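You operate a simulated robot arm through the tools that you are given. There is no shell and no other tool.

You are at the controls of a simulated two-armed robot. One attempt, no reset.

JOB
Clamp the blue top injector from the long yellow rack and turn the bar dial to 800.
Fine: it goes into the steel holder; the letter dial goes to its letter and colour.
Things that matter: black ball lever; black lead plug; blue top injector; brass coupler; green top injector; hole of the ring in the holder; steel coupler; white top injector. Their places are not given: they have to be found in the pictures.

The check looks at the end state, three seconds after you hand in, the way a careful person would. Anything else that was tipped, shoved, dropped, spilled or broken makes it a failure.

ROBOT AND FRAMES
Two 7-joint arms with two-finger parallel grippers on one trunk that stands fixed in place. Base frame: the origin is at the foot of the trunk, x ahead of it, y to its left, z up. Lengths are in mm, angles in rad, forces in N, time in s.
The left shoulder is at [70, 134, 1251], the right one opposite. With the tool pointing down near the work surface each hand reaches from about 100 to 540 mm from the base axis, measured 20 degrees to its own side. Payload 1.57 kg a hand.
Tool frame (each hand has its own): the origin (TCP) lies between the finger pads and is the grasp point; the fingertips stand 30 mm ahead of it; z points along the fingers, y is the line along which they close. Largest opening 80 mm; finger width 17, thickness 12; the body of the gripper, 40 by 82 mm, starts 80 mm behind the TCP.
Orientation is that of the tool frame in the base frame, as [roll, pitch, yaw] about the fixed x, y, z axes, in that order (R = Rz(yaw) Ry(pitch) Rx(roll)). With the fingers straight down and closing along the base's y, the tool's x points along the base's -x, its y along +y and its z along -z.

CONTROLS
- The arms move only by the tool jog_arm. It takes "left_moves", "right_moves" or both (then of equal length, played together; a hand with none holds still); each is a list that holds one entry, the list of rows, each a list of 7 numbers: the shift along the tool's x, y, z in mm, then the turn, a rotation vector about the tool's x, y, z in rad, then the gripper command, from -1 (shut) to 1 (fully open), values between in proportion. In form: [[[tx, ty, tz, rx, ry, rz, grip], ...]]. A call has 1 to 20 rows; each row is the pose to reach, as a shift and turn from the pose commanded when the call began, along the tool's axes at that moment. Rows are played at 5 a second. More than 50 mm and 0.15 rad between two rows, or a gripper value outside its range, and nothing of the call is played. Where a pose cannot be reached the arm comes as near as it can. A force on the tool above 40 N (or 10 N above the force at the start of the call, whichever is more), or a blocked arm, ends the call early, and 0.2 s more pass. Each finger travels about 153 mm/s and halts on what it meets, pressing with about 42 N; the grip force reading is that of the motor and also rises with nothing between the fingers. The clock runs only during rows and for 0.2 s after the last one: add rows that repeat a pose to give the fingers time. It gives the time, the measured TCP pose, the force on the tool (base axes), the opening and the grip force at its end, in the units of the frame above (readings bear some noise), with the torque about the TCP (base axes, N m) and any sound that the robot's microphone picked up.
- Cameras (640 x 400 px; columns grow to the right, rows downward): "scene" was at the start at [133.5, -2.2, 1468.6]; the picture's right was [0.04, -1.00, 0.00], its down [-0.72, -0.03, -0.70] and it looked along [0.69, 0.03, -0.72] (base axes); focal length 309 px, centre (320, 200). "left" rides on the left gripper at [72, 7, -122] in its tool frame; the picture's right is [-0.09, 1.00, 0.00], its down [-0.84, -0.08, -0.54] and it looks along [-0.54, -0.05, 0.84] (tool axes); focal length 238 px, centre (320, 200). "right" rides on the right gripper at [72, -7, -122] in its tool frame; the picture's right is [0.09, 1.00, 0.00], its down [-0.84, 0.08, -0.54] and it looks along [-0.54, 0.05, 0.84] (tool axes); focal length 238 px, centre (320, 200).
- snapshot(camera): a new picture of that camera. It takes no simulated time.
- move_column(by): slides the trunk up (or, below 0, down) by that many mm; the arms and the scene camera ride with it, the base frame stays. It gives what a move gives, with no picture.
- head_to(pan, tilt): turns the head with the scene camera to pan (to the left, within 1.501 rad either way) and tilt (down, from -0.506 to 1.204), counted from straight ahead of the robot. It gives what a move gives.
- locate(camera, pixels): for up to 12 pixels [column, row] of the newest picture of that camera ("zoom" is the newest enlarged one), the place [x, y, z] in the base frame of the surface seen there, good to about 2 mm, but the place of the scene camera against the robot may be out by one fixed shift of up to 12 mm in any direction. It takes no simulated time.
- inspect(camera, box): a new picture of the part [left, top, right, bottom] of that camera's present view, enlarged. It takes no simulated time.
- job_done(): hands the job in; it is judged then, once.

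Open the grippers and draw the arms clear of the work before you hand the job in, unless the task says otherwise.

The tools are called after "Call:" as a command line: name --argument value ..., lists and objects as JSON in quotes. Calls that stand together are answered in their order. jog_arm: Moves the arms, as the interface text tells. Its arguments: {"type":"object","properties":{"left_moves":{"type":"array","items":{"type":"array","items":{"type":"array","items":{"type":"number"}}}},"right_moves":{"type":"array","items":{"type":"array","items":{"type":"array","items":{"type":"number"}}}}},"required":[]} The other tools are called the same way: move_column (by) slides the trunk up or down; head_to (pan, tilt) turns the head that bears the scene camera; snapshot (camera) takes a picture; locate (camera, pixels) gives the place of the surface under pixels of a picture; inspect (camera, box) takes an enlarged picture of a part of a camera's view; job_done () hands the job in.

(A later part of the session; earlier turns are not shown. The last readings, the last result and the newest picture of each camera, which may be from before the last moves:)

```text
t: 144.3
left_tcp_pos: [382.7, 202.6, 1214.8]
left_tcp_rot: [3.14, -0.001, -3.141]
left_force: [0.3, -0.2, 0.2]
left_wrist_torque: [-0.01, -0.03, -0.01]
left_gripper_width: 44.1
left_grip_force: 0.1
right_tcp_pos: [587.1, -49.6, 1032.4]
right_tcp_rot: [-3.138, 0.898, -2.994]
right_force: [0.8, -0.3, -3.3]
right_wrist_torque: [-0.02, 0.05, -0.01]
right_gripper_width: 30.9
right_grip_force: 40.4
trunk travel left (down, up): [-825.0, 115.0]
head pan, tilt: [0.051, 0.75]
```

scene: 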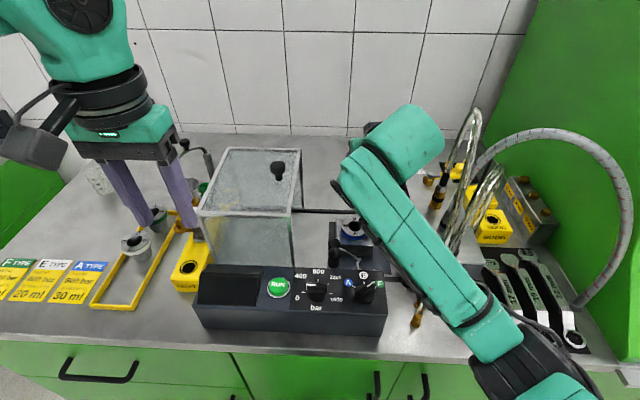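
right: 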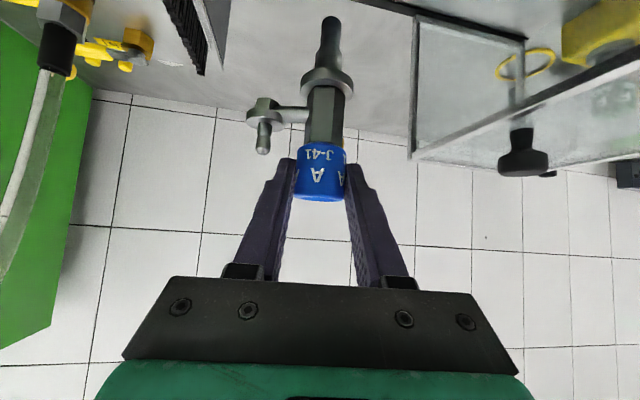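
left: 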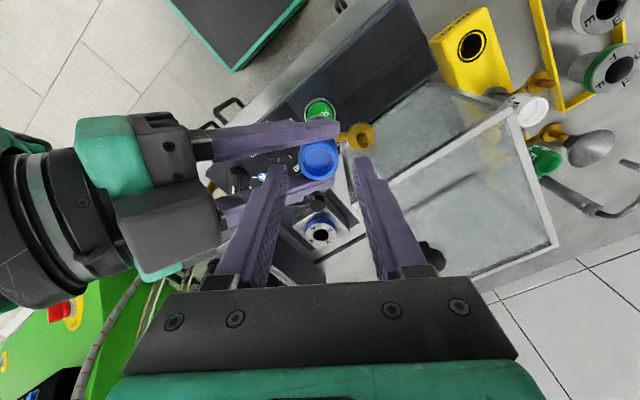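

Still unloaded (−3.3 N) at TCP z 1032. I continue down 2 mm at a time.

Call:
jog_arm --right_moves '[[[1.6, 0, 1.2, 0, 0, 0, -1], [1.6, 0, 1.2, 0, 0, 0, -1]]]'

Call:
jog_arm --right_moves '[[[1.6, 0, 1.2, 0, 0, 0, -1], [1.6, 0, 1.2, 0, 0, 0, -1]]]'

Call:
inspect --camera "right" --box '[220, 0, 440, 200]'

```text
t: 144.9
left_tcp_pos: [381.9, 202.0, 1214.3]
left_tcp_rot: [-3.141, -0.002, -3.141]
left_force: [0.4, 0.0, -0.2]
left_wrist_torque: [0.0, -0.01, -0.01]
left_gripper_width: 44.1
left_grip_force: 0.0
right_tcp_pos: [587.9, -48.8, 1029.2]
right_tcp_rot: [-3.139, 0.897, -2.993]
right_force: [-0.7, -0.3, -2.7]
right_wrist_torque: [-0.05, 0.09, 0.02]
right_gripper_width: 31.0
right_grip_force: 40.0
trunk travel left (down, up): [-825.0, 115.0]
head pan, tilt: [0.051, 0.75]
```

```text
t: 145.5
left_tcp_pos: [381.9, 202.0, 1216.2]
left_tcp_rot: [-3.141, 0.0, -3.141]
left_force: [-0.3, -0.3, 0.4]
left_wrist_torque: [-0.02, -0.01, 0.0]
left_gripper_width: 44.0
left_grip_force: 0.0
right_tcp_pos: [586.1, -49.7, 1028.4]
right_tcp_rot: [-3.137, 0.902, -2.995]
right_force: [2.4, -0.5, 4.7]
right_wrist_torque: [-0.07, -0.04, -0.02]
right_gripper_width: 30.9
right_grip_force: 40.0
trunk travel left (down, up): [-825.0, 115.0]
head pan, tilt: [0.051, 0.75]
```

```text
2.00 times, centred on (330, 100) of right
```

zoom: 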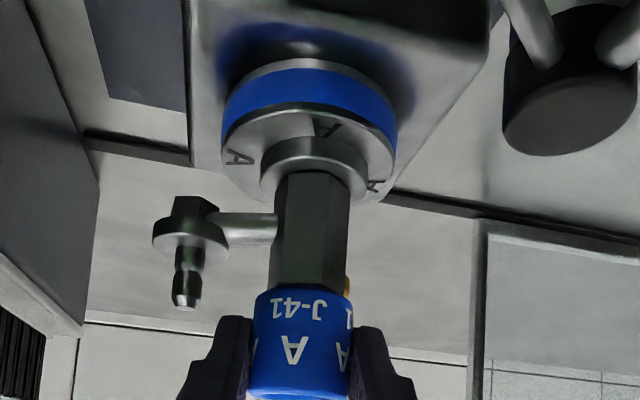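

Contact: +4.7 N at TCP z≈1028.5, collar centred on the ring. I verify the collar's height relative to the ring top before releasing.

Call:
locate --camera "zoom" --pixels '[[315, 150], [315, 185], [275, 170], [355, 170], [265, 150], [240, 155], [375, 185], [325, 125], [290, 120], [250, 135], [245, 225], [300, 340]]'

```text
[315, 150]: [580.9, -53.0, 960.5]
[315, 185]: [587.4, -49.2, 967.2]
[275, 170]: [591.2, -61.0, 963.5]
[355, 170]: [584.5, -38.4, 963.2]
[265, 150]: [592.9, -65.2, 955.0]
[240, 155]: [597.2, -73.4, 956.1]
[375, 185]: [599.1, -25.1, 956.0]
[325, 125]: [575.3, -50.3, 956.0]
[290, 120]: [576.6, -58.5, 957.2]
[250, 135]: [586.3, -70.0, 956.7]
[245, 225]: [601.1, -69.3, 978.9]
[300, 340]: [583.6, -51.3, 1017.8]
```

The collar (z 956–964) rests on the ring, axis ≈(600,-50). I open the right gripper to 40 mm and check that the injector stays put.

Call:
jog_arm --right_moves '[[[0, 0, 0, 0, 0, 0, -0.1], [0, 0, 0, 0, 0, 0, 0], [0, 0, 0, 0, 0, 0, 0]]]'

Call:
inspect --camera "right" --box '[220, 0, 440, 200]'

```text
t: 146.3
left_tcp_pos: [381.8, 202.3, 1215.0]
left_tcp_rot: [-3.141, 0.001, 3.141]
left_force: [0.3, 0.0, 0.0]
left_wrist_torque: [0.01, -0.01, -0.02]
left_gripper_width: 44.0
left_grip_force: 0.1
right_tcp_pos: [587.6, -49.4, 1028.0]
right_tcp_rot: [-3.138, 0.899, -2.993]
right_force: [-0.3, 0.1, -0.2]
right_wrist_torque: [-0.03, -0.03, 0.01]
right_gripper_width: 40.1
right_grip_force: 0.2
trunk travel left (down, up): [-825.0, 115.0]
head pan, tilt: [0.051, 0.75]
```

```text
2.00 times, centred on (330, 100) of right
```

zoom: 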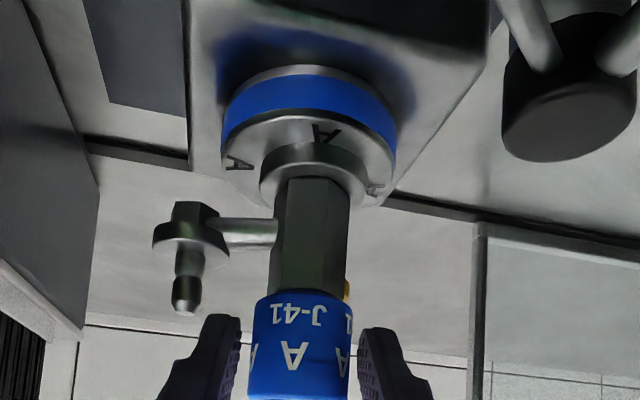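

The injector stands on its own. I withdraw the right hand straight back along its axis by 70 mm.

Call:
jog_arm --right_moves '[[[0, 0, -12, 0, 0, 0, 0], [0, 0, -24, 0, 0, 0, 0], [0, 0, -40, 0, 0, 0, 0], [0, 0, -56, 0, 0, 0, 0], [0, 0, -70, 0, 0, 0, 0], [0, 0, -70, 0, 0, 0, 0]]]'

Call:
snapshot --camera "right"

Call:
snapshot --camera "scene"

```text
t: 147.7
left_tcp_pos: [382.2, 202.1, 1214.5]
left_tcp_rot: [3.14, 0.002, -3.141]
left_force: [-0.5, 0.3, 1.0]
left_wrist_torque: [0.0, -0.01, -0.01]
left_gripper_width: 44.0
left_grip_force: 0.0
right_tcp_pos: [532.2, -57.4, 1069.6]
right_tcp_rot: [-3.137, 0.9, -2.995]
right_force: [0.5, 0.2, -0.6]
right_wrist_torque: [0.03, 0.03, 0.0]
right_gripper_width: 40.2
right_grip_force: 0.1
trunk travel left (down, up): [-825.0, 115.0]
head pan, tilt: [0.051, 0.75]
```

```text
taken
```

right: 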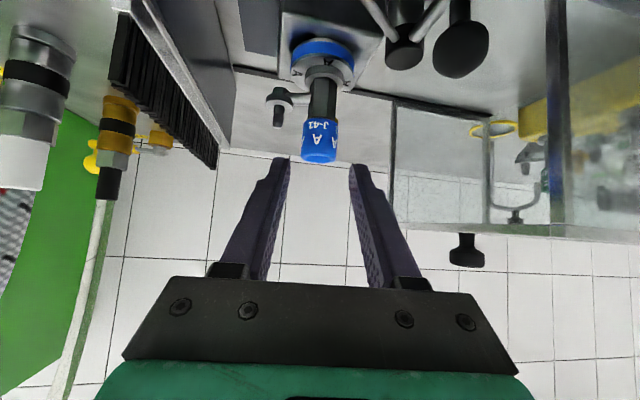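

```text
taken
```

scene: 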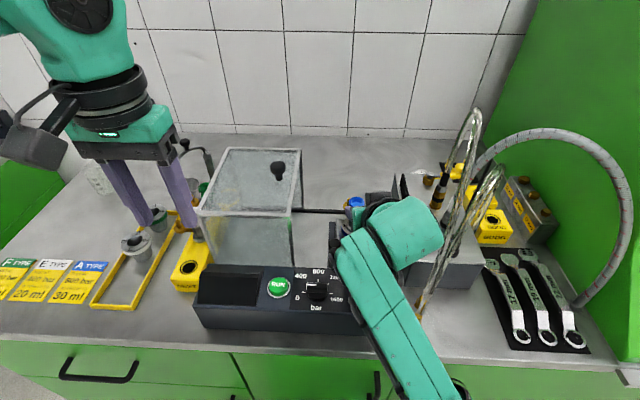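

The injector is seated and free of the hand. Next the clamp: I close the right gripper and move it over to the left side of the lever ball, first high at (468,32,1085), heading 0.45.

Call:
jog_arm --right_moves '[[[-10, 0, -8, 0, 0, 0, -0.5], [-20, 0, -16, 0, 0, 0, -1], [-10, 24, -24, -0.059, 0, -0.047, -1], [0, 49, -32, -0.118, 0, -0.093, -1], [10, 73, -40, -0.176, 0, -0.14, -1], [19, 97, -49, -0.235, 0, -0.186, -1], [19, 97, -49, -0.235, 0, -0.186, -1]]]'

Call:
snapshot --camera "right"

Call:
snapshot --camera "scene"

```text
t: 149.3
left_tcp_pos: [381.9, 202.3, 1215.4]
left_tcp_rot: [-3.14, 0.0, 3.141]
left_force: [-0.1, 0.5, -0.3]
left_wrist_torque: [0.0, 0.0, 0.04]
left_gripper_width: 43.9
left_grip_force: 0.1
right_tcp_pos: [469.2, 31.6, 1086.2]
right_tcp_rot: [-3.139, 0.898, -2.692]
right_force: [-0.1, -0.9, 0.5]
right_wrist_torque: [0.0, -0.01, 0.0]
right_gripper_width: 0.0
right_grip_force: 21.4
trunk travel left (down, up): [-825.0, 115.0]
head pan, tilt: [0.051, 0.75]
```

```text
taken
```

right: 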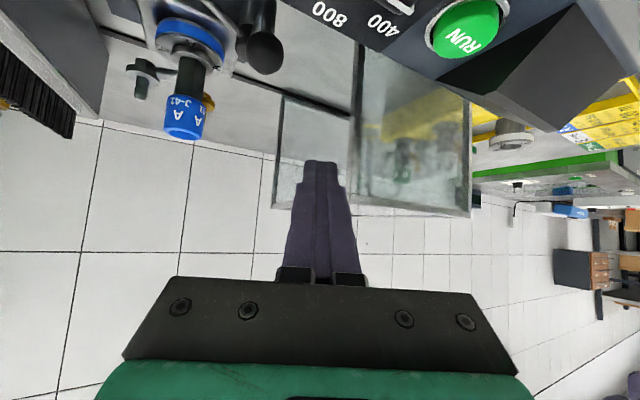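

```text
taken
```

scene: 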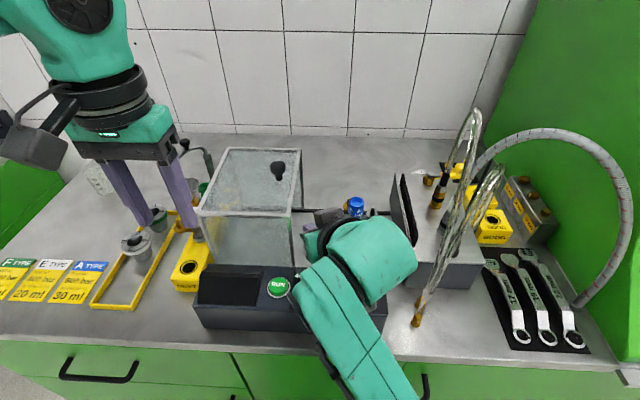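

The right hand is at (469,32,1086), ball visible at (262,52). I measure the ball and injector from here.

Call:
locate --camera "right" --pixels '[[263, 52], [250, 55], [278, 52], [263, 68], [262, 40], [240, 40], [183, 120], [188, 70], [165, 60], [210, 55]]'

Call:
inspect --camera "right" --box '[110, 0, 350, 150]'

```text
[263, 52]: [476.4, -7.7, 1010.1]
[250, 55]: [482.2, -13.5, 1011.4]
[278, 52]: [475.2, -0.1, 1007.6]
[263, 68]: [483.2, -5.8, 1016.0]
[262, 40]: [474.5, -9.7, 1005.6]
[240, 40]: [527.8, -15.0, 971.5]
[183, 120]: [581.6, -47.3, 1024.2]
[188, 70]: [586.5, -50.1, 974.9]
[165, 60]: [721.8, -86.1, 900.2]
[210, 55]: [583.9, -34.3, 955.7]
```

```text
2.67 times, centred on (230, 75) of right
```

zoom: 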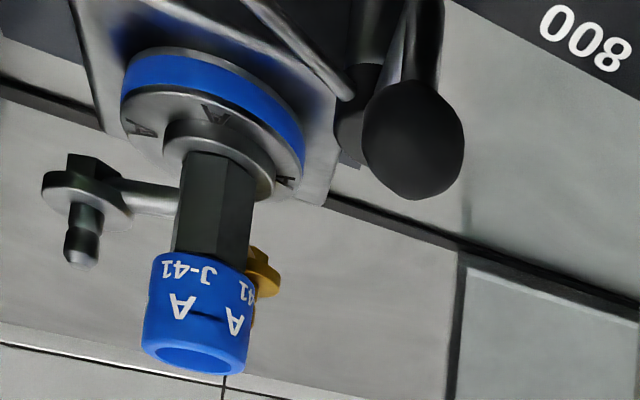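

Ball centre is about (484,-6,1004), radius ~12. I lower the closed fingers beside it on the +y side to TCP (469,27,1017).

Call:
jog_arm --right_moves '[[[14, -1, 10, 0, 0, 0, -1], [28, -2, 21, 0, 0, 0, -1], [42, -3, 31, 0, 0, 0, -1], [55, -4.5, 41, 0, 0, 0, -1], [55, -4.5, 41, 0, 0, 0, -1]]]'

Call:
snapshot --camera "right"

Call:
inspect --camera "scene" --box '[270, 160, 430, 330]'

```text
t: 150.5
left_tcp_pos: [382.6, 201.7, 1214.4]
left_tcp_rot: [3.141, 0.0, -3.141]
left_force: [-0.2, -0.5, 0.3]
left_wrist_torque: [0.02, -0.01, 0.0]
left_gripper_width: 43.8
left_grip_force: 0.1
right_tcp_pos: [469.9, 26.2, 1018.3]
right_tcp_rot: [-3.14, 0.9, -2.695]
right_force: [0.3, -0.4, -0.2]
right_wrist_torque: [0.0, 0.04, 0.0]
right_gripper_width: 0.1
right_grip_force: 21.5
trunk travel left (down, up): [-825.0, 115.0]
head pan, tilt: [0.051, 0.75]
```

```text
taken
```

right: 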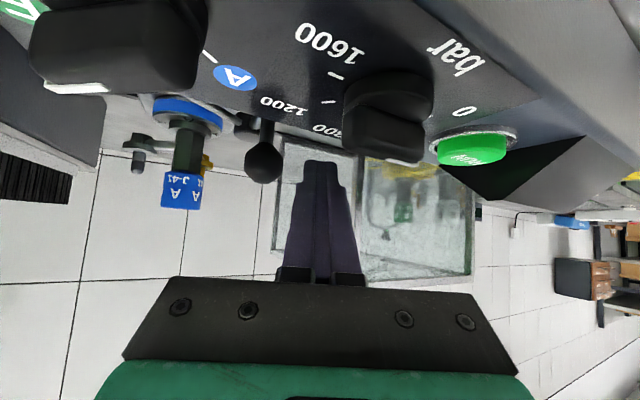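

```text
2.35 times, centred on (350, 245) of scene
```

zoom: 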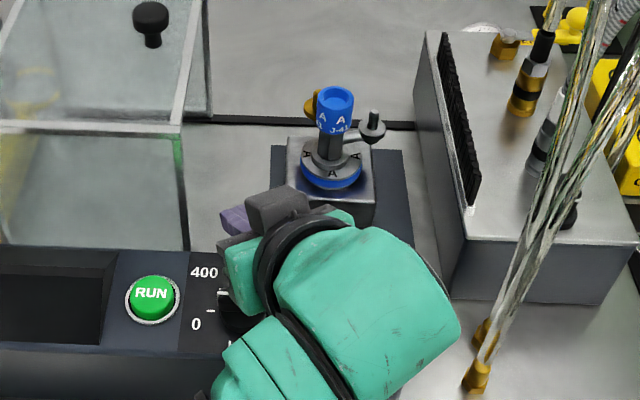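

The fingers are left of the ball at the right height. I push along the lever's arc, first about a third of the way, watching the force.

Call:
jog_arm --right_moves '[[[1.8, -5.5, -2.3, 0, 0, 0, -1], [3.7, -11, -4.6, 0, 0, 0, -1], [6.1, -14.4, -7.6, 0, 0, 0, -1], [8.5, -17.7, -10.7, 0, 0, 0, -1], [10.6, -21.9, -13.4, 0, 0, 0, -1], [12.8, -26.1, -16.1, 0, 0, 0, -1], [14.4, -30.5, -18, 0, 0, 0, -1], [15.9, -34.8, -19.9, 0, 0, 0, -1]]]'

Call:
snapshot --camera "right"

Call:
inspect --camera "scene" --box '[270, 160, 430, 330]'

```text
t: 152.3
left_tcp_pos: [381.5, 202.4, 1215.2]
left_tcp_rot: [-3.142, 0.0, 3.14]
left_force: [0.3, -0.6, 0.2]
left_wrist_torque: [0.04, 0.01, 0.03]
left_gripper_width: 43.8
left_grip_force: 0.0
right_tcp_pos: [462.0, -16.6, 1017.5]
right_tcp_rot: [-3.141, 0.899, -2.694]
right_force: [0.1, 0.1, -0.5]
right_wrist_torque: [0.01, -0.01, 0.02]
right_gripper_width: 0.0
right_grip_force: 20.5
trunk travel left (down, up): [-825.0, 115.0]
head pan, tilt: [0.051, 0.75]
```

```text
taken
```

right: 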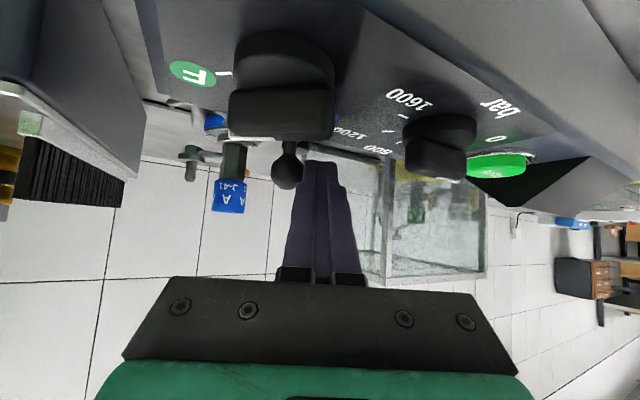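

```text
2.35 times, centred on (350, 245) of scene
```

zoom: 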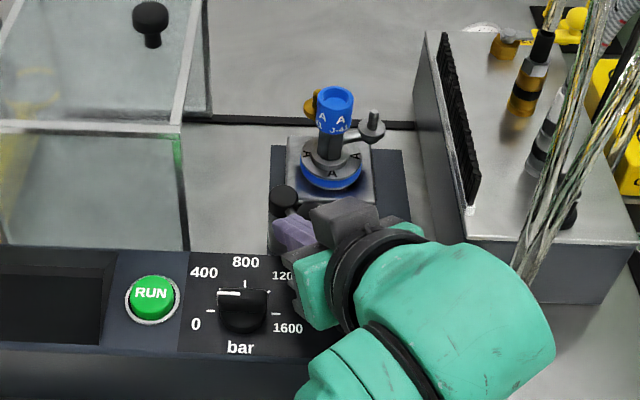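

The ball moves with light contact. I locate it now to see the lever's angle.

Call:
locate --camera "right" --pixels '[[288, 165], [278, 165], [298, 160], [288, 180], [288, 150], [230, 195], [190, 150]]'

Call:
inspect --camera "right" --box '[160, 90, 400, 240]'

```text
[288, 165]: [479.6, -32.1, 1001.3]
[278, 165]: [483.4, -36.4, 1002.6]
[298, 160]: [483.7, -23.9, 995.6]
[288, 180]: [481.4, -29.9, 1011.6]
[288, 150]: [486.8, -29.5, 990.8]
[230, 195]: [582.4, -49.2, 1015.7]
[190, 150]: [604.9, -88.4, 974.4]
```

```text
2.67 times, centred on (280, 165) of right
```

zoom: 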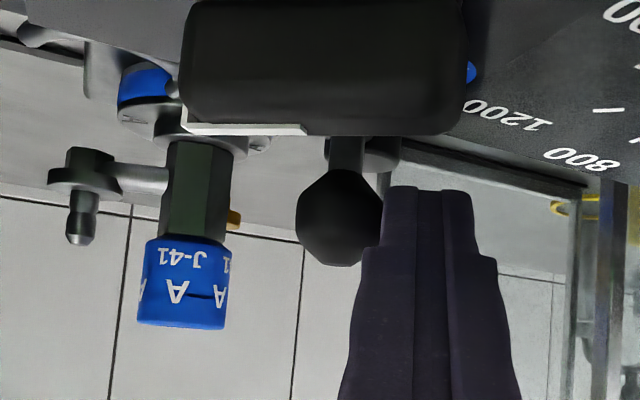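

The lever is at about 210°, as predicted, moving freely. I continue the arc to about 250°.

Call:
jog_arm --right_moves '[[[1, -4.7, -1.3, 0, 0, 0, -1], [2, -9.3, -2.6, 0, 0, 0, -1], [2.5, -14.2, -3.2, 0, 0, 0, -1], [2.9, -19.1, -3.7, 0, 0, 0, -1], [2.9, -24, -3.7, 0, 0, 0, -1], [2.9, -29, -3.7, 0, 0, 0, -1], [2.3, -34, -3, 0, 0, 0, -1], [1.7, -38.8, -2.2, 0, 0, 0, -1]]]'

Call:
inspect --camera "right" --box '[160, 90, 400, 240]'

Call:
inspect --camera "scene" --box '[270, 160, 430, 330]'

```text
t: 154.1
left_tcp_pos: [382.6, 202.3, 1214.7]
left_tcp_rot: [3.142, 0.0, -3.14]
left_force: [-0.7, 0.4, -0.2]
left_wrist_torque: [0.01, -0.03, -0.02]
left_gripper_width: 43.8
left_grip_force: 0.0
right_tcp_pos: [475.1, -53.1, 1017.4]
right_tcp_rot: [-3.14, 0.9, -2.694]
right_force: [0.6, -0.3, -0.8]
right_wrist_torque: [0.01, 0.02, 0.04]
right_gripper_width: 0.0
right_grip_force: 21.5
trunk travel left (down, up): [-825.0, 115.0]
head pan, tilt: [0.051, 0.75]
```

```text
2.67 times, centred on (280, 165) of right
```

zoom: 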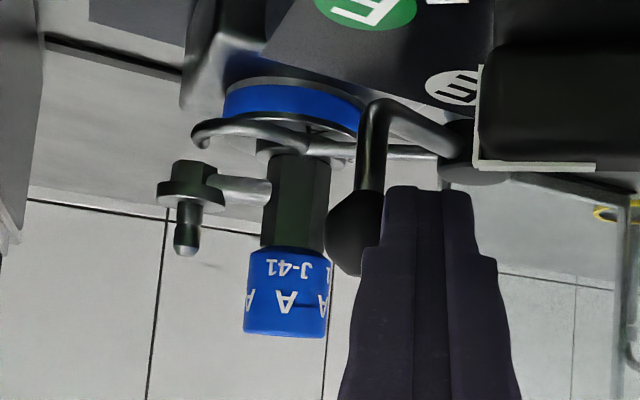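

```text
2.35 times, centred on (350, 245) of scene
```

zoom: 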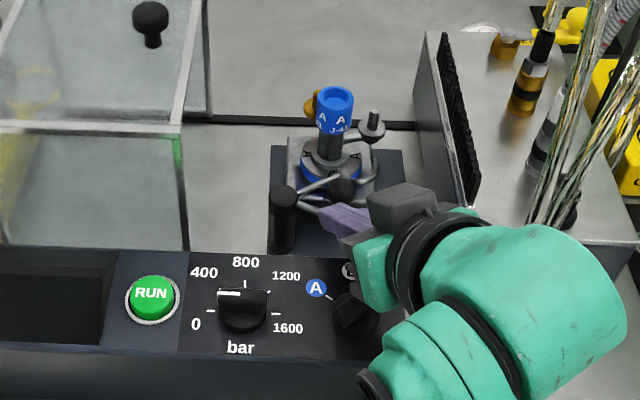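

The fork is coming around the injector above the collar. I push on to about 268°, in small steps.

Call:
jog_arm --right_moves '[[[-1, -4.5, 1.2, 0, 0, 0, -1], [-2, -9, 2.5, 0, 0, 0, -1], [-3.2, -12.4, 4, 0, 0, 0, -1], [-4.3, -15.8, 5.5, 0, 0, 0, -1]]]'

Call:
inspect --camera "scene" --box '[310, 190, 390, 270]'

Call:
inspect --camera "right" --box '[160, 70, 400, 240]'

```text
t: 155.1
left_tcp_pos: [381.7, 202.5, 1215.4]
left_tcp_rot: [3.14, -0.001, 3.141]
left_force: [-0.3, 0.1, 0.4]
left_wrist_torque: [-0.03, 0.0, -0.03]
left_gripper_width: 44.0
left_grip_force: 0.1
right_tcp_pos: [488.9, -61.9, 1017.7]
right_tcp_rot: [-3.141, 0.898, -2.693]
right_force: [-0.6, -0.7, 0.3]
right_wrist_torque: [-0.02, -0.01, 0.01]
right_gripper_width: 0.1
right_grip_force: 21.0
trunk travel left (down, up): [-825.0, 115.0]
head pan, tilt: [0.051, 0.75]
```

```text
5.00 times, centred on (350, 230) of scene
```

zoom: 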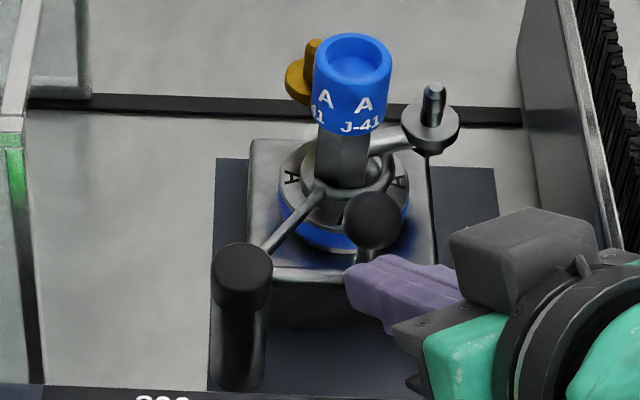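

```text
2.35 times, centred on (280, 155) of right
```

zoom: 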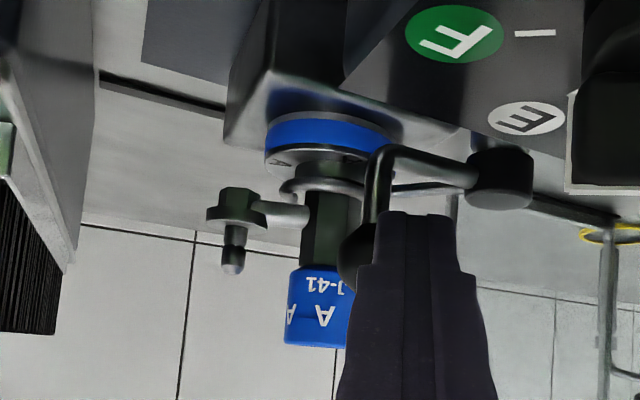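

The fork now embraces the injector. I measure the arm direction and ball position to judge whether it is fully closed.

Call:
locate --camera "right" --pixels '[[305, 145], [318, 160], [330, 175], [280, 147], [290, 157], [340, 152], [350, 150], [372, 150], [316, 138], [310, 155]]'

Call:
inspect --camera "scene" --box '[320, 205, 380, 255]'

Call:
locate --camera "zoom" --pixels '[[185, 275], [260, 210], [355, 195], [430, 175], [455, 150], [130, 310], [360, 240], [350, 40], [300, 185], [420, 215], [390, 210], [345, 170]]'

```text
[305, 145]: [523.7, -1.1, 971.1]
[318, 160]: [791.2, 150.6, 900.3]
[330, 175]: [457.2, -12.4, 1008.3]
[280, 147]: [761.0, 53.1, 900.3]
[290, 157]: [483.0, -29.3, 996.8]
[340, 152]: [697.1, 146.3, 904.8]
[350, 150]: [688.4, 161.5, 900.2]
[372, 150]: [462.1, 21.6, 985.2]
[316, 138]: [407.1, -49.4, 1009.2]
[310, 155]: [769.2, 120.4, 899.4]
```

```text
8.00 times, centred on (350, 230) of scene
```

zoom: 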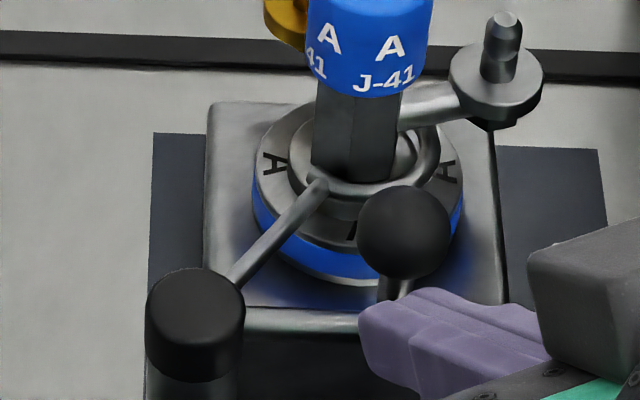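

```text
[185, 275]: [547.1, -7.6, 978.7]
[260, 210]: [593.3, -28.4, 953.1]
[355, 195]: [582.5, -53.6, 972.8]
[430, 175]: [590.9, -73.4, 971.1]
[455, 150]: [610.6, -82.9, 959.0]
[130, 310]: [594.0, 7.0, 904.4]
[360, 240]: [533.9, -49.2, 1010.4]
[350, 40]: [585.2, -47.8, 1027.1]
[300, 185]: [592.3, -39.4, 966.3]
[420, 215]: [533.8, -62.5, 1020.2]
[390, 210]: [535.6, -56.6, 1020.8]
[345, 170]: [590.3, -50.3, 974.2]
```

The fork's C is around the hex but not yet centred (about 4 mm short). I push ~5° further in small steps.

Call:
jog_arm --right_moves '[[[-1, -2, 1.2, 0, 0, 0, -1], [-1.9, -4, 2.3, 0, 0, 0, -1], [-1.9, -4, 2.3, 0, 0, 0, -1]]]'

Call:
inspect --camera "scene" --box '[320, 205, 380, 255]'

```text
t: 155.9
left_tcp_pos: [381.6, 203.0, 1215.0]
left_tcp_rot: [3.141, 0.0, 3.141]
left_force: [-1.0, -0.2, 0.0]
left_wrist_torque: [0.02, 0.0, -0.02]
left_gripper_width: 43.9
left_grip_force: 0.1
right_tcp_pos: [492.7, -65.1, 1016.5]
right_tcp_rot: [-3.14, 0.899, -2.692]
right_force: [0.1, -0.2, 0.2]
right_wrist_torque: [0.02, 0.02, 0.01]
right_gripper_width: 0.0
right_grip_force: 21.3
trunk travel left (down, up): [-825.0, 115.0]
head pan, tilt: [0.051, 0.75]
```

```text
8.00 times, centred on (350, 230) of scene
```

zoom: 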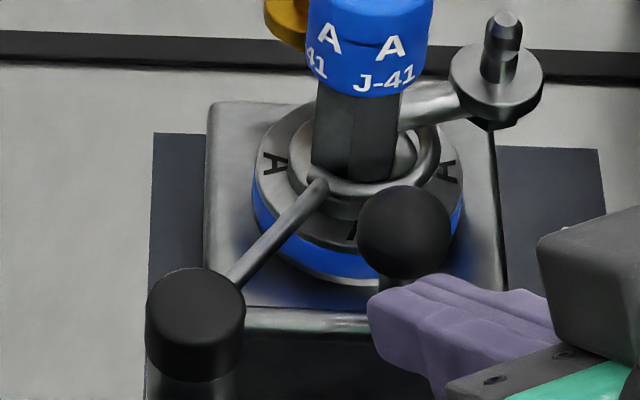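

The ball did not move with this last push. I take fresh right-camera pictures to see where ball, lever and fingers really are.

Call:
snapshot --camera "right"

Call:
inspect --camera "right" --box '[200, 90, 380, 230]'

Call:
locate --camera "zoom" --pixels '[[290, 230], [300, 250], [310, 150], [335, 120], [420, 140], [370, 135], [240, 140], [190, 130], [330, 180], [285, 215], [250, 170], [230, 110]]'

```text
taken
```

right: 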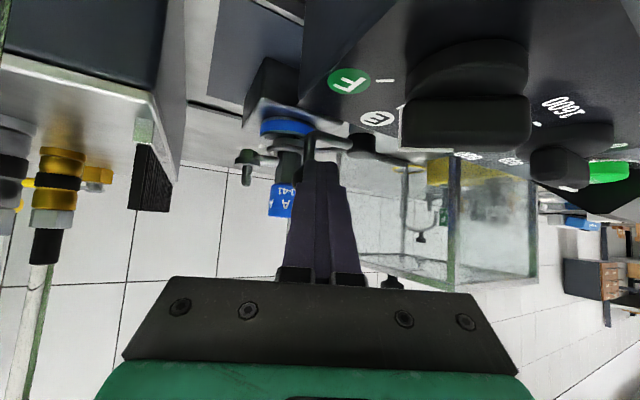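

```text
2.86 times, centred on (290, 160) of right
```

zoom: 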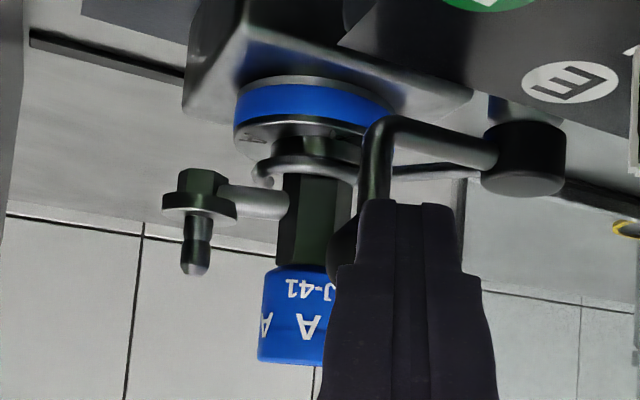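

```text
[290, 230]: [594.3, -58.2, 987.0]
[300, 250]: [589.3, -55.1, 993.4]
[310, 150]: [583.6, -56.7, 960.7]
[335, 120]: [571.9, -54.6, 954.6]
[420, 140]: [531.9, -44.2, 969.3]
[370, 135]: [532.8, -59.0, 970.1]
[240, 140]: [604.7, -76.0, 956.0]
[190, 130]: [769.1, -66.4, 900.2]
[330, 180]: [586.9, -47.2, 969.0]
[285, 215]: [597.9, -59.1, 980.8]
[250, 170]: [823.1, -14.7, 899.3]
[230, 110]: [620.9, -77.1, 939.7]
```

The lever rod now points along about 268° (from 179°), i.e. turned ~90°, with the C centred near (599,-48). I push gently a few mm more to feel whether it is at its stop.

Call:
jog_arm --right_moves '[[[-0.6, -0.4, 0.7, 0, 0, 0, -1], [-1.2, -0.9, 1.4, 0, 0, 0, -1], [-1.7, -1.3, 2.1, 0, 0, 0, -1], [-1.7, -1.3, 2.1, 0, 0, 0, -1]]]'

Call:
inspect --camera "right" --box '[200, 90, 380, 230]'

Call:
inspect --camera "scene" --box '[320, 205, 380, 255]'

```text
t: 156.9
left_tcp_pos: [381.4, 202.9, 1215.2]
left_tcp_rot: [-3.14, -0.001, 3.141]
left_force: [1.1, 0.4, -0.8]
left_wrist_torque: [0.03, 0.01, 0.04]
left_gripper_width: 44.0
left_grip_force: 0.0
right_tcp_pos: [496.7, -66.0, 1017.9]
right_tcp_rot: [-3.139, 0.899, -2.693]
right_force: [-0.6, 0.1, -0.8]
right_wrist_torque: [0.01, -0.01, 0.03]
right_gripper_width: 0.0
right_grip_force: 21.4
trunk travel left (down, up): [-825.0, 115.0]
head pan, tilt: [0.051, 0.75]
```

```text
2.86 times, centred on (290, 160) of right
```

zoom: 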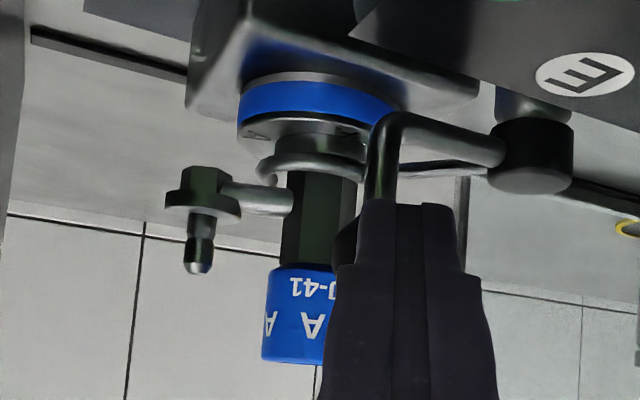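

```text
8.00 times, centred on (350, 230) of scene
```

zoom: 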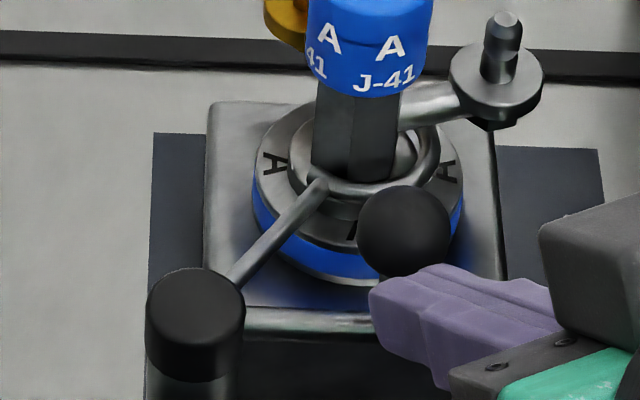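

The finger advanced 4 mm without force and the ball seems unmoved in the scene view. I re-measure the rod and ball positions.

Call:
snapshot --camera "right"

Call:
inspect --camera "right" --box '[250, 100, 370, 200]'

Call:
locate --camera "zoom" --pixels '[[285, 150], [275, 200], [300, 110], [400, 120], [480, 140], [560, 170], [220, 220], [215, 240], [160, 180], [130, 160], [90, 150], [190, 130]]'

```text
taken
```

right: 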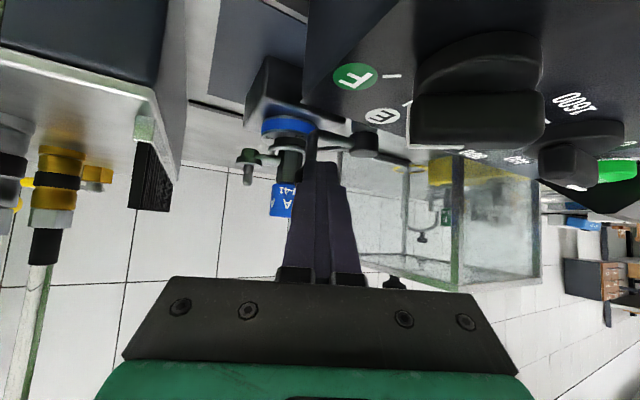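

```text
4.00 times, centred on (310, 150) of right
```

zoom: 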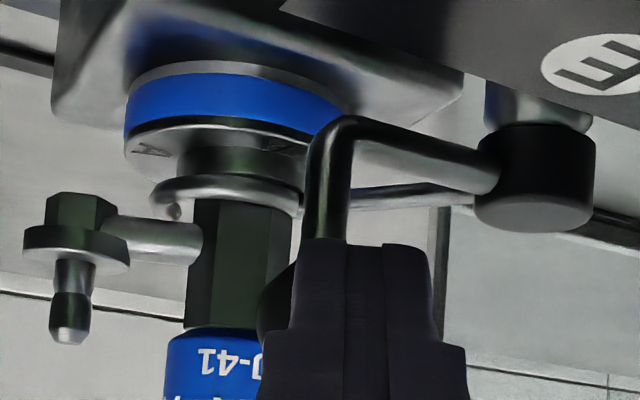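

```text
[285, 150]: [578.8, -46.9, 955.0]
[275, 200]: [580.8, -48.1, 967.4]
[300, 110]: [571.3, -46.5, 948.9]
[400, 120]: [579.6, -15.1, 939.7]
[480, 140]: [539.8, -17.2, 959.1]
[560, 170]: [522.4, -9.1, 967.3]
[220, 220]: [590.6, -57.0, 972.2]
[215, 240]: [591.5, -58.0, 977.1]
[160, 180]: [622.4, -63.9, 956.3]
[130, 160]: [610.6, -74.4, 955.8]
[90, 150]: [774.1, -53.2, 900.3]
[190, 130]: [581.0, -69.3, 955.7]
```

I calibrate the scene view on the post cap (known at (534.3,-6.6,974)) and measure the ball centre there.

Call:
inspect --camera "scene" --box '[320, 205, 380, 255]'

Call:
locate --camera "zoom" --pixels '[[195, 300], [195, 320], [403, 232], [403, 200], [360, 232], [446, 232], [420, 290], [400, 310], [450, 280], [325, 185], [340, 200], [437, 160]]'

```text
8.00 times, centred on (350, 230) of scene
```

zoom: 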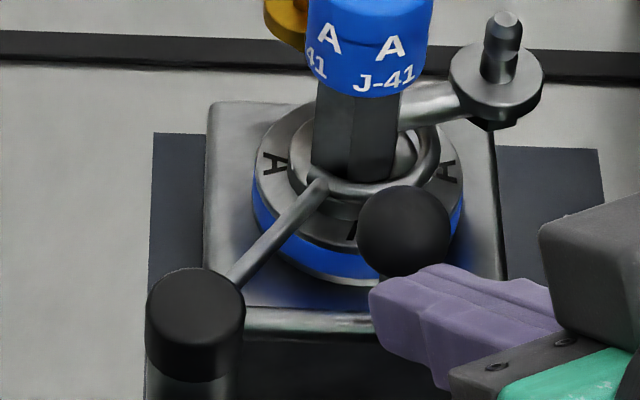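

```text
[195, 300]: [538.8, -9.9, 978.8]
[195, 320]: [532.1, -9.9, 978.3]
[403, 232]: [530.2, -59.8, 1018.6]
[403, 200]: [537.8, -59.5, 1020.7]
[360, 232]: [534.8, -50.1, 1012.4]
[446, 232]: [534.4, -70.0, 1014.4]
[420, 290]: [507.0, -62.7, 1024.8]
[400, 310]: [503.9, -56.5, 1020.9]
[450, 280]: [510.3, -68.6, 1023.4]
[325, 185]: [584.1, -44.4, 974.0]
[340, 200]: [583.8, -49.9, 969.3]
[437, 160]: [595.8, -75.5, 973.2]
```

The ball is now at (536,-57), lever angle ≈272°, and the C is centred on the injector within ~2 mm. I push 3 mm more, gently, to feel for the stop.

Call:
jog_arm --right_moves '[[[-0.5, -0.3, 0.8, 0, 0, 0, -1], [-1, -0.6, 1.6, 0, 0, 0, -1], [-1.5, -0.9, 2.4, 0, 0, 0, -1], [-1.5, -0.9, 2.4, 0, 0, 0, -1]]]'

Call:
inspect --camera "scene" --box '[320, 205, 380, 255]'

Call:
locate --camera "zoom" --pixels '[[195, 310], [403, 232], [360, 232], [446, 232], [403, 200], [325, 185], [340, 200], [437, 160]]'

```text
t: 157.9
left_tcp_pos: [379.9, 202.5, 1216.0]
left_tcp_rot: [-3.141, 0.001, 3.141]
left_force: [-1.1, 0.3, 0.4]
left_wrist_torque: [-0.03, 0.0, -0.02]
left_gripper_width: 44.2
left_grip_force: 0.1
right_tcp_pos: [497.8, -65.9, 1017.7]
right_tcp_rot: [-3.139, 0.898, -2.693]
right_force: [-8.9, -0.9, -2.1]
right_wrist_torque: [-0.01, 0.16, -0.01]
right_gripper_width: 0.3
right_grip_force: 21.0
trunk travel left (down, up): [-825.0, 115.0]
head pan, tilt: [0.051, 0.75]
```

```text
8.00 times, centred on (350, 230) of scene
```

zoom: 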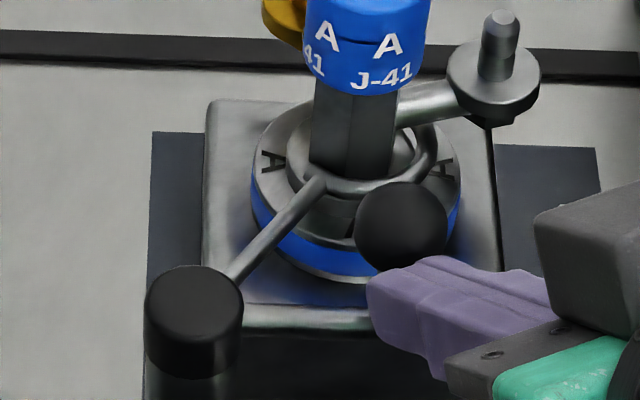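

```text
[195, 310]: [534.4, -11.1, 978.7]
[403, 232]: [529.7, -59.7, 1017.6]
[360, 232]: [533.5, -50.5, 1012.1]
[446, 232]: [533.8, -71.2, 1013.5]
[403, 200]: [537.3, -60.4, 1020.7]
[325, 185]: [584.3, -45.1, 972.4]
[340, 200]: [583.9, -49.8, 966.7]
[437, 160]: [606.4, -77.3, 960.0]
```

A firm resistance (8.9 N) appears with no further motion: the lever is at its closed stop. I withdraw the fingers back along their axis.

Call:
jog_arm --right_moves '[[[0, 0, -5, 0, 0, 0, -1], [0, 0, -15, 0, 0, 0, -1], [0, 0, -30, 0, 0, 0, -1], [0, 0, -50, 0, 0, 0, -1], [0, 0, -70, 0, 0, 0, -1], [0, 0, -70, 0, 0, 0, -1]]]'

Call:
inspect --camera "scene" --box '[310, 180, 400, 260]'

Call:
snapshot --camera "right"

```text
t: 159.3
left_tcp_pos: [382.2, 203.3, 1215.1]
left_tcp_rot: [3.141, 0.0, -3.141]
left_force: [-0.6, 0.3, -0.3]
left_wrist_torque: [0.01, -0.01, -0.01]
left_gripper_width: 44.0
left_grip_force: 0.1
right_tcp_pos: [449.4, -89.2, 1061.3]
right_tcp_rot: [-3.139, 0.898, -2.696]
right_force: [-0.3, 0.6, -0.9]
right_wrist_torque: [-0.02, 0.04, -0.01]
right_gripper_width: 0.0
right_grip_force: 21.5
trunk travel left (down, up): [-825.0, 115.0]
head pan, tilt: [0.051, 0.75]
```

```text
5.00 times, centred on (355, 220) of scene
```

zoom: 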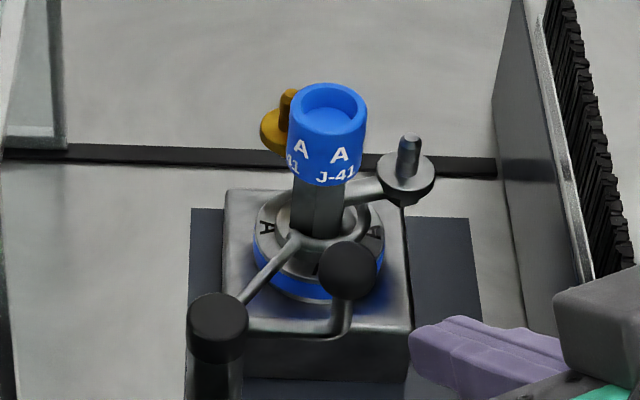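

```text
taken
```

right: 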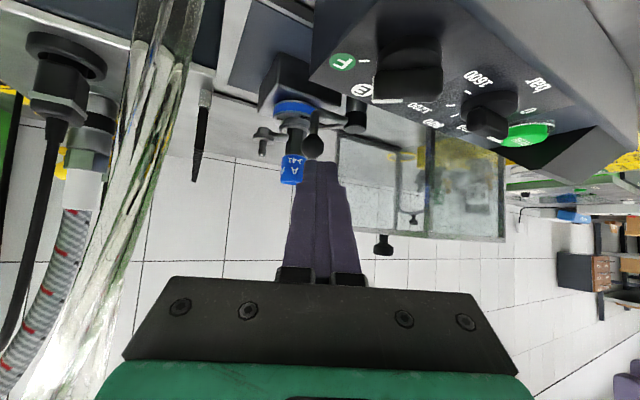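

The injector is clamped: fork closed around it, lever at its stop. Next the dials. I move the right hand up and over the bar dial (414,23.5) at z≈1090 with tilt 0.5, heading 0.8.

Call:
jog_arm --right_moves '[[[-10, 0, -8, 0, 0, 0, -1], [-20, 5, -16, 0, 0, 0, -1], [-23, 27, -14, -0.047, 0.08, -0.055, -1], [-26, 50, -12, -0.093, 0.159, -0.11, -1], [-28, 72, -10, -0.14, 0.239, -0.166, -0.5], [-31, 94, -7, -0.186, 0.318, -0.221, 0], [-33, 116, -5, -0.233, 0.398, -0.276, 0.25], [-33, 116, -5, -0.233, 0.398, -0.276, 0.25]]]'

Call:
snapshot --camera "right"

Call:
snapshot --camera "scene"

```text
t: 161.1
left_tcp_pos: [382.6, 202.3, 1215.7]
left_tcp_rot: [3.141, -0.001, -3.141]
left_force: [0.1, -0.5, -0.3]
left_wrist_torque: [0.05, 0.0, 0.01]
left_gripper_width: 44.0
left_grip_force: 0.1
right_tcp_pos: [414.9, 20.9, 1090.0]
right_tcp_rot: [3.141, 0.495, -2.338]
right_force: [-0.3, 1.4, 0.3]
right_wrist_torque: [0.05, -0.02, -0.04]
right_gripper_width: 49.9
right_grip_force: 0.1
trunk travel left (down, up): [-825.0, 115.0]
head pan, tilt: [0.051, 0.75]
```

```text
taken
```

right: 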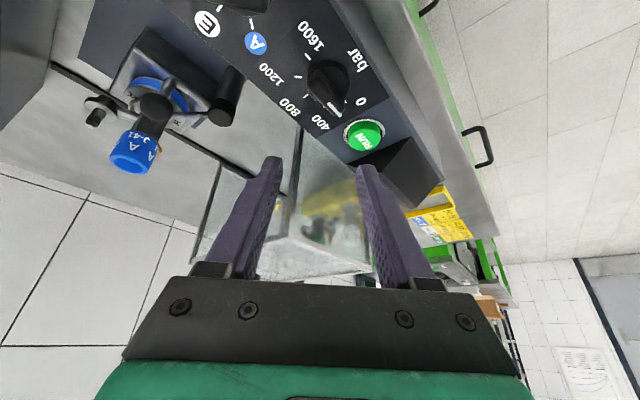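

```text
taken
```

scene: 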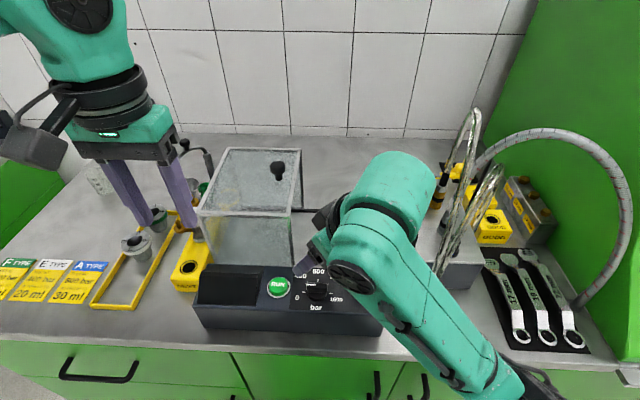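

Now I test, at this safe height, how far the heading can be turned toward 0 above the bar dial: first to 0.4.

Call:
jog_arm --right_moves '[[[0, 0, 0, 0.0475, 0, 0.088, 0.25], [0, 0, 0, 0.095, 0, 0.176, 0.25], [0, 0, 0, 0.1425, 0, 0.264, 0.25], [0, 0, 0, 0.19, 0, 0.352, 0.25], [0, 0, 0, 0.19, 0, 0.352, 0.25]]]'

```text
t: 162.3
left_tcp_pos: [382.6, 202.4, 1214.8]
left_tcp_rot: [3.141, 0.001, 3.141]
left_force: [0.2, 0.0, -0.6]
left_wrist_torque: [-0.02, -0.02, 0.0]
left_gripper_width: 43.8
left_grip_force: 0.0
right_tcp_pos: [414.7, 21.6, 1090.1]
right_tcp_rot: [3.141, 0.495, -2.739]
right_force: [-0.6, 1.1, -0.8]
right_wrist_torque: [0.0, 0.0, 0.02]
right_gripper_width: 49.7
right_grip_force: 0.0
trunk travel left (down, up): [-825.0, 115.0]
head pan, tilt: [0.051, 0.75]
```

Reachable. I continue to heading 0.2, then 0.

Call:
jog_arm --right_moves '[[[0, 0, 0, 0.0475, 0, 0.088, 0.25], [0, 0, 0, 0.095, 0, 0.176, 0.25]]]'

Call:
jog_arm --right_moves '[[[0, 0, 0, 0.0475, 0, 0.088, 0.25], [0, 0, 0, 0.095, 0, 0.176, 0.25]]]'

```text
t: 162.9
left_tcp_pos: [381.8, 201.8, 1214.9]
left_tcp_rot: [3.142, -0.001, -3.141]
left_force: [-0.5, -1.0, 0.4]
left_wrist_torque: [-0.01, 0.0, -0.02]
left_gripper_width: 43.9
left_grip_force: 0.1
right_tcp_pos: [414.5, 22.1, 1090.4]
right_tcp_rot: [3.139, 0.495, -2.939]
right_force: [0.6, 0.2, 0.6]
right_wrist_torque: [0.01, -0.01, 0.03]
right_gripper_width: 50.1
right_grip_force: 0.1
trunk travel left (down, up): [-825.0, 115.0]
head pan, tilt: [0.051, 0.75]
```

```text
t: 163.5
left_tcp_pos: [382.8, 202.7, 1214.6]
left_tcp_rot: [-3.141, 0.0, -3.141]
left_force: [0.8, 0.2, 0.9]
left_wrist_torque: [0.02, -0.04, 0.05]
left_gripper_width: 43.9
left_grip_force: 0.1
right_tcp_pos: [414.8, 23.6, 1089.4]
right_tcp_rot: [3.141, 0.493, -3.139]
right_force: [-0.4, 0.6, 0.1]
right_wrist_torque: [-0.01, 0.0, -0.02]
right_gripper_width: 50.0
right_grip_force: 0.1
trunk travel left (down, up): [-825.0, 115.0]
head pan, tilt: [0.051, 0.75]
```

Heading 0 is reachable here. Now I turn back and see how far left it can go: heading 1.0.

Call:
jog_arm --right_moves '[[[0, 0, 0, -0.059, 0, -0.11, 0.25], [0, 0, 0, -0.119, 0, -0.22, 0.25], [0, 0, 0, -0.178, 0, -0.33, 0.25], [0, 0, 0, -0.237, 0, -0.44, 0.25], [0, 0, 0, -0.296, 0, -0.55, 0.25], [0, 0, 0, -0.356, 0, -0.66, 0.25], [0, 0, 0, -0.415, 0, -0.77, 0.25], [0, 0, 0, -0.474, 0, -0.88, 0.25], [0, 0, 0, -0.474, 0, -0.88, 0.25]]]'

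Call:
snapshot --camera "right"

```text
t: 165.5
left_tcp_pos: [381.2, 203.0, 1214.5]
left_tcp_rot: [3.142, 0.0, 3.141]
left_force: [-0.1, -0.5, -0.7]
left_wrist_torque: [0.02, 0.01, -0.01]
left_gripper_width: 44.1
left_grip_force: 0.0
right_tcp_pos: [416.0, 21.4, 1090.2]
right_tcp_rot: [3.141, 0.496, -2.134]
right_force: [-0.8, -0.1, -0.6]
right_wrist_torque: [-0.03, 0.03, 0.0]
right_gripper_width: 50.0
right_grip_force: 0.0
trunk travel left (down, up): [-825.0, 115.0]
head pan, tilt: [0.051, 0.75]
```

```text
taken
```

right: 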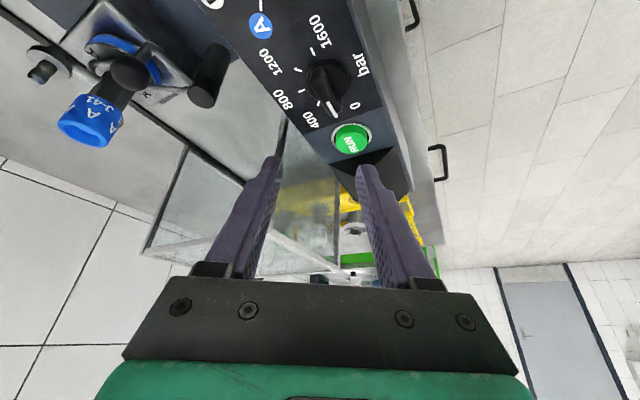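

Heading 1.0 works. I try two more small steps to 1.25.

Call:
jog_arm --right_moves '[[[0, 0, 0, -0.06, 0, -0.11, 0.25], [0, 0, 0, -0.119, 0, -0.22, 0.25]]]'

Call:
inspect --camera "right" --box '[220, 20, 420, 170]'

```text
t: 166.1
left_tcp_pos: [381.2, 202.4, 1214.3]
left_tcp_rot: [-3.14, -0.001, -3.141]
left_force: [-0.2, 0.4, -0.1]
left_wrist_torque: [0.03, 0.03, 0.03]
left_gripper_width: 44.0
left_grip_force: 0.0
right_tcp_pos: [415.5, 22.9, 1089.1]
right_tcp_rot: [-3.14, 0.496, -1.886]
right_force: [-0.3, -0.5, -1.0]
right_wrist_torque: [-0.04, -0.02, 0.0]
right_gripper_width: 50.0
right_grip_force: 0.0
trunk travel left (down, up): [-825.0, 115.0]
head pan, tilt: [0.051, 0.75]
```

```text
2.67 times, centred on (320, 95) of right
```

zoom: 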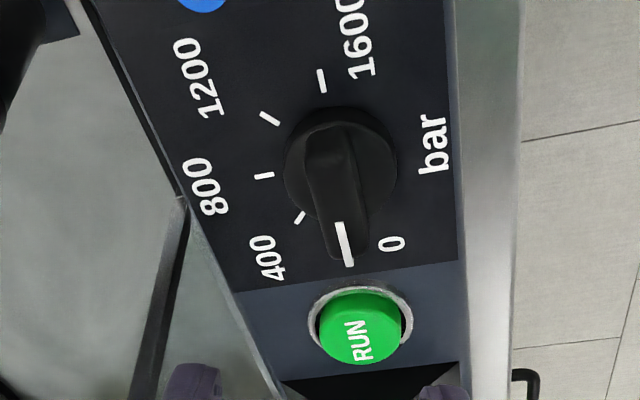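

Heading 1.25 works too. I measure the bar knob's handle precisely from this view and step on to heading ~1.5.

Call:
locate --camera "zoom" --pixels '[[339, 225], [349, 262], [330, 140], [345, 250], [322, 80], [270, 118], [264, 176], [299, 217], [365, 200], [310, 200], [340, 115], [385, 170]]'

Call:
jog_arm --right_moves '[[[0, 0, 0, -0.059, 0, -0.11, 0.25], [0, 0, 0, -0.119, 0, -0.22, 0.25]]]'

```text
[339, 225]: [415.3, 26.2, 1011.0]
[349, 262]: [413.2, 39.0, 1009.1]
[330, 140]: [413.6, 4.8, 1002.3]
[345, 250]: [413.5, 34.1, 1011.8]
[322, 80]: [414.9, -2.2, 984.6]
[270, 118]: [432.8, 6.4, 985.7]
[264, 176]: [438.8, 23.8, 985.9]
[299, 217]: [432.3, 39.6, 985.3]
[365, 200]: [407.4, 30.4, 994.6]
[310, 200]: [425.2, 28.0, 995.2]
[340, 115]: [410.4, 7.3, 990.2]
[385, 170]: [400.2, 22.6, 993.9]
```

```text
t: 166.7
left_tcp_pos: [383.1, 202.5, 1214.6]
left_tcp_rot: [-3.142, -0.001, 3.142]
left_force: [-0.6, 0.6, 0.5]
left_wrist_torque: [0.01, 0.0, 0.01]
left_gripper_width: 44.0
left_grip_force: 0.0
right_tcp_pos: [414.8, 22.8, 1089.0]
right_tcp_rot: [3.141, 0.495, -1.636]
right_force: [-0.9, 0.3, -0.1]
right_wrist_torque: [-0.02, 0.0, 0.05]
right_gripper_width: 49.8
right_grip_force: 0.0
trunk travel left (down, up): [-825.0, 115.0]
head pan, tilt: [0.051, 0.75]
```

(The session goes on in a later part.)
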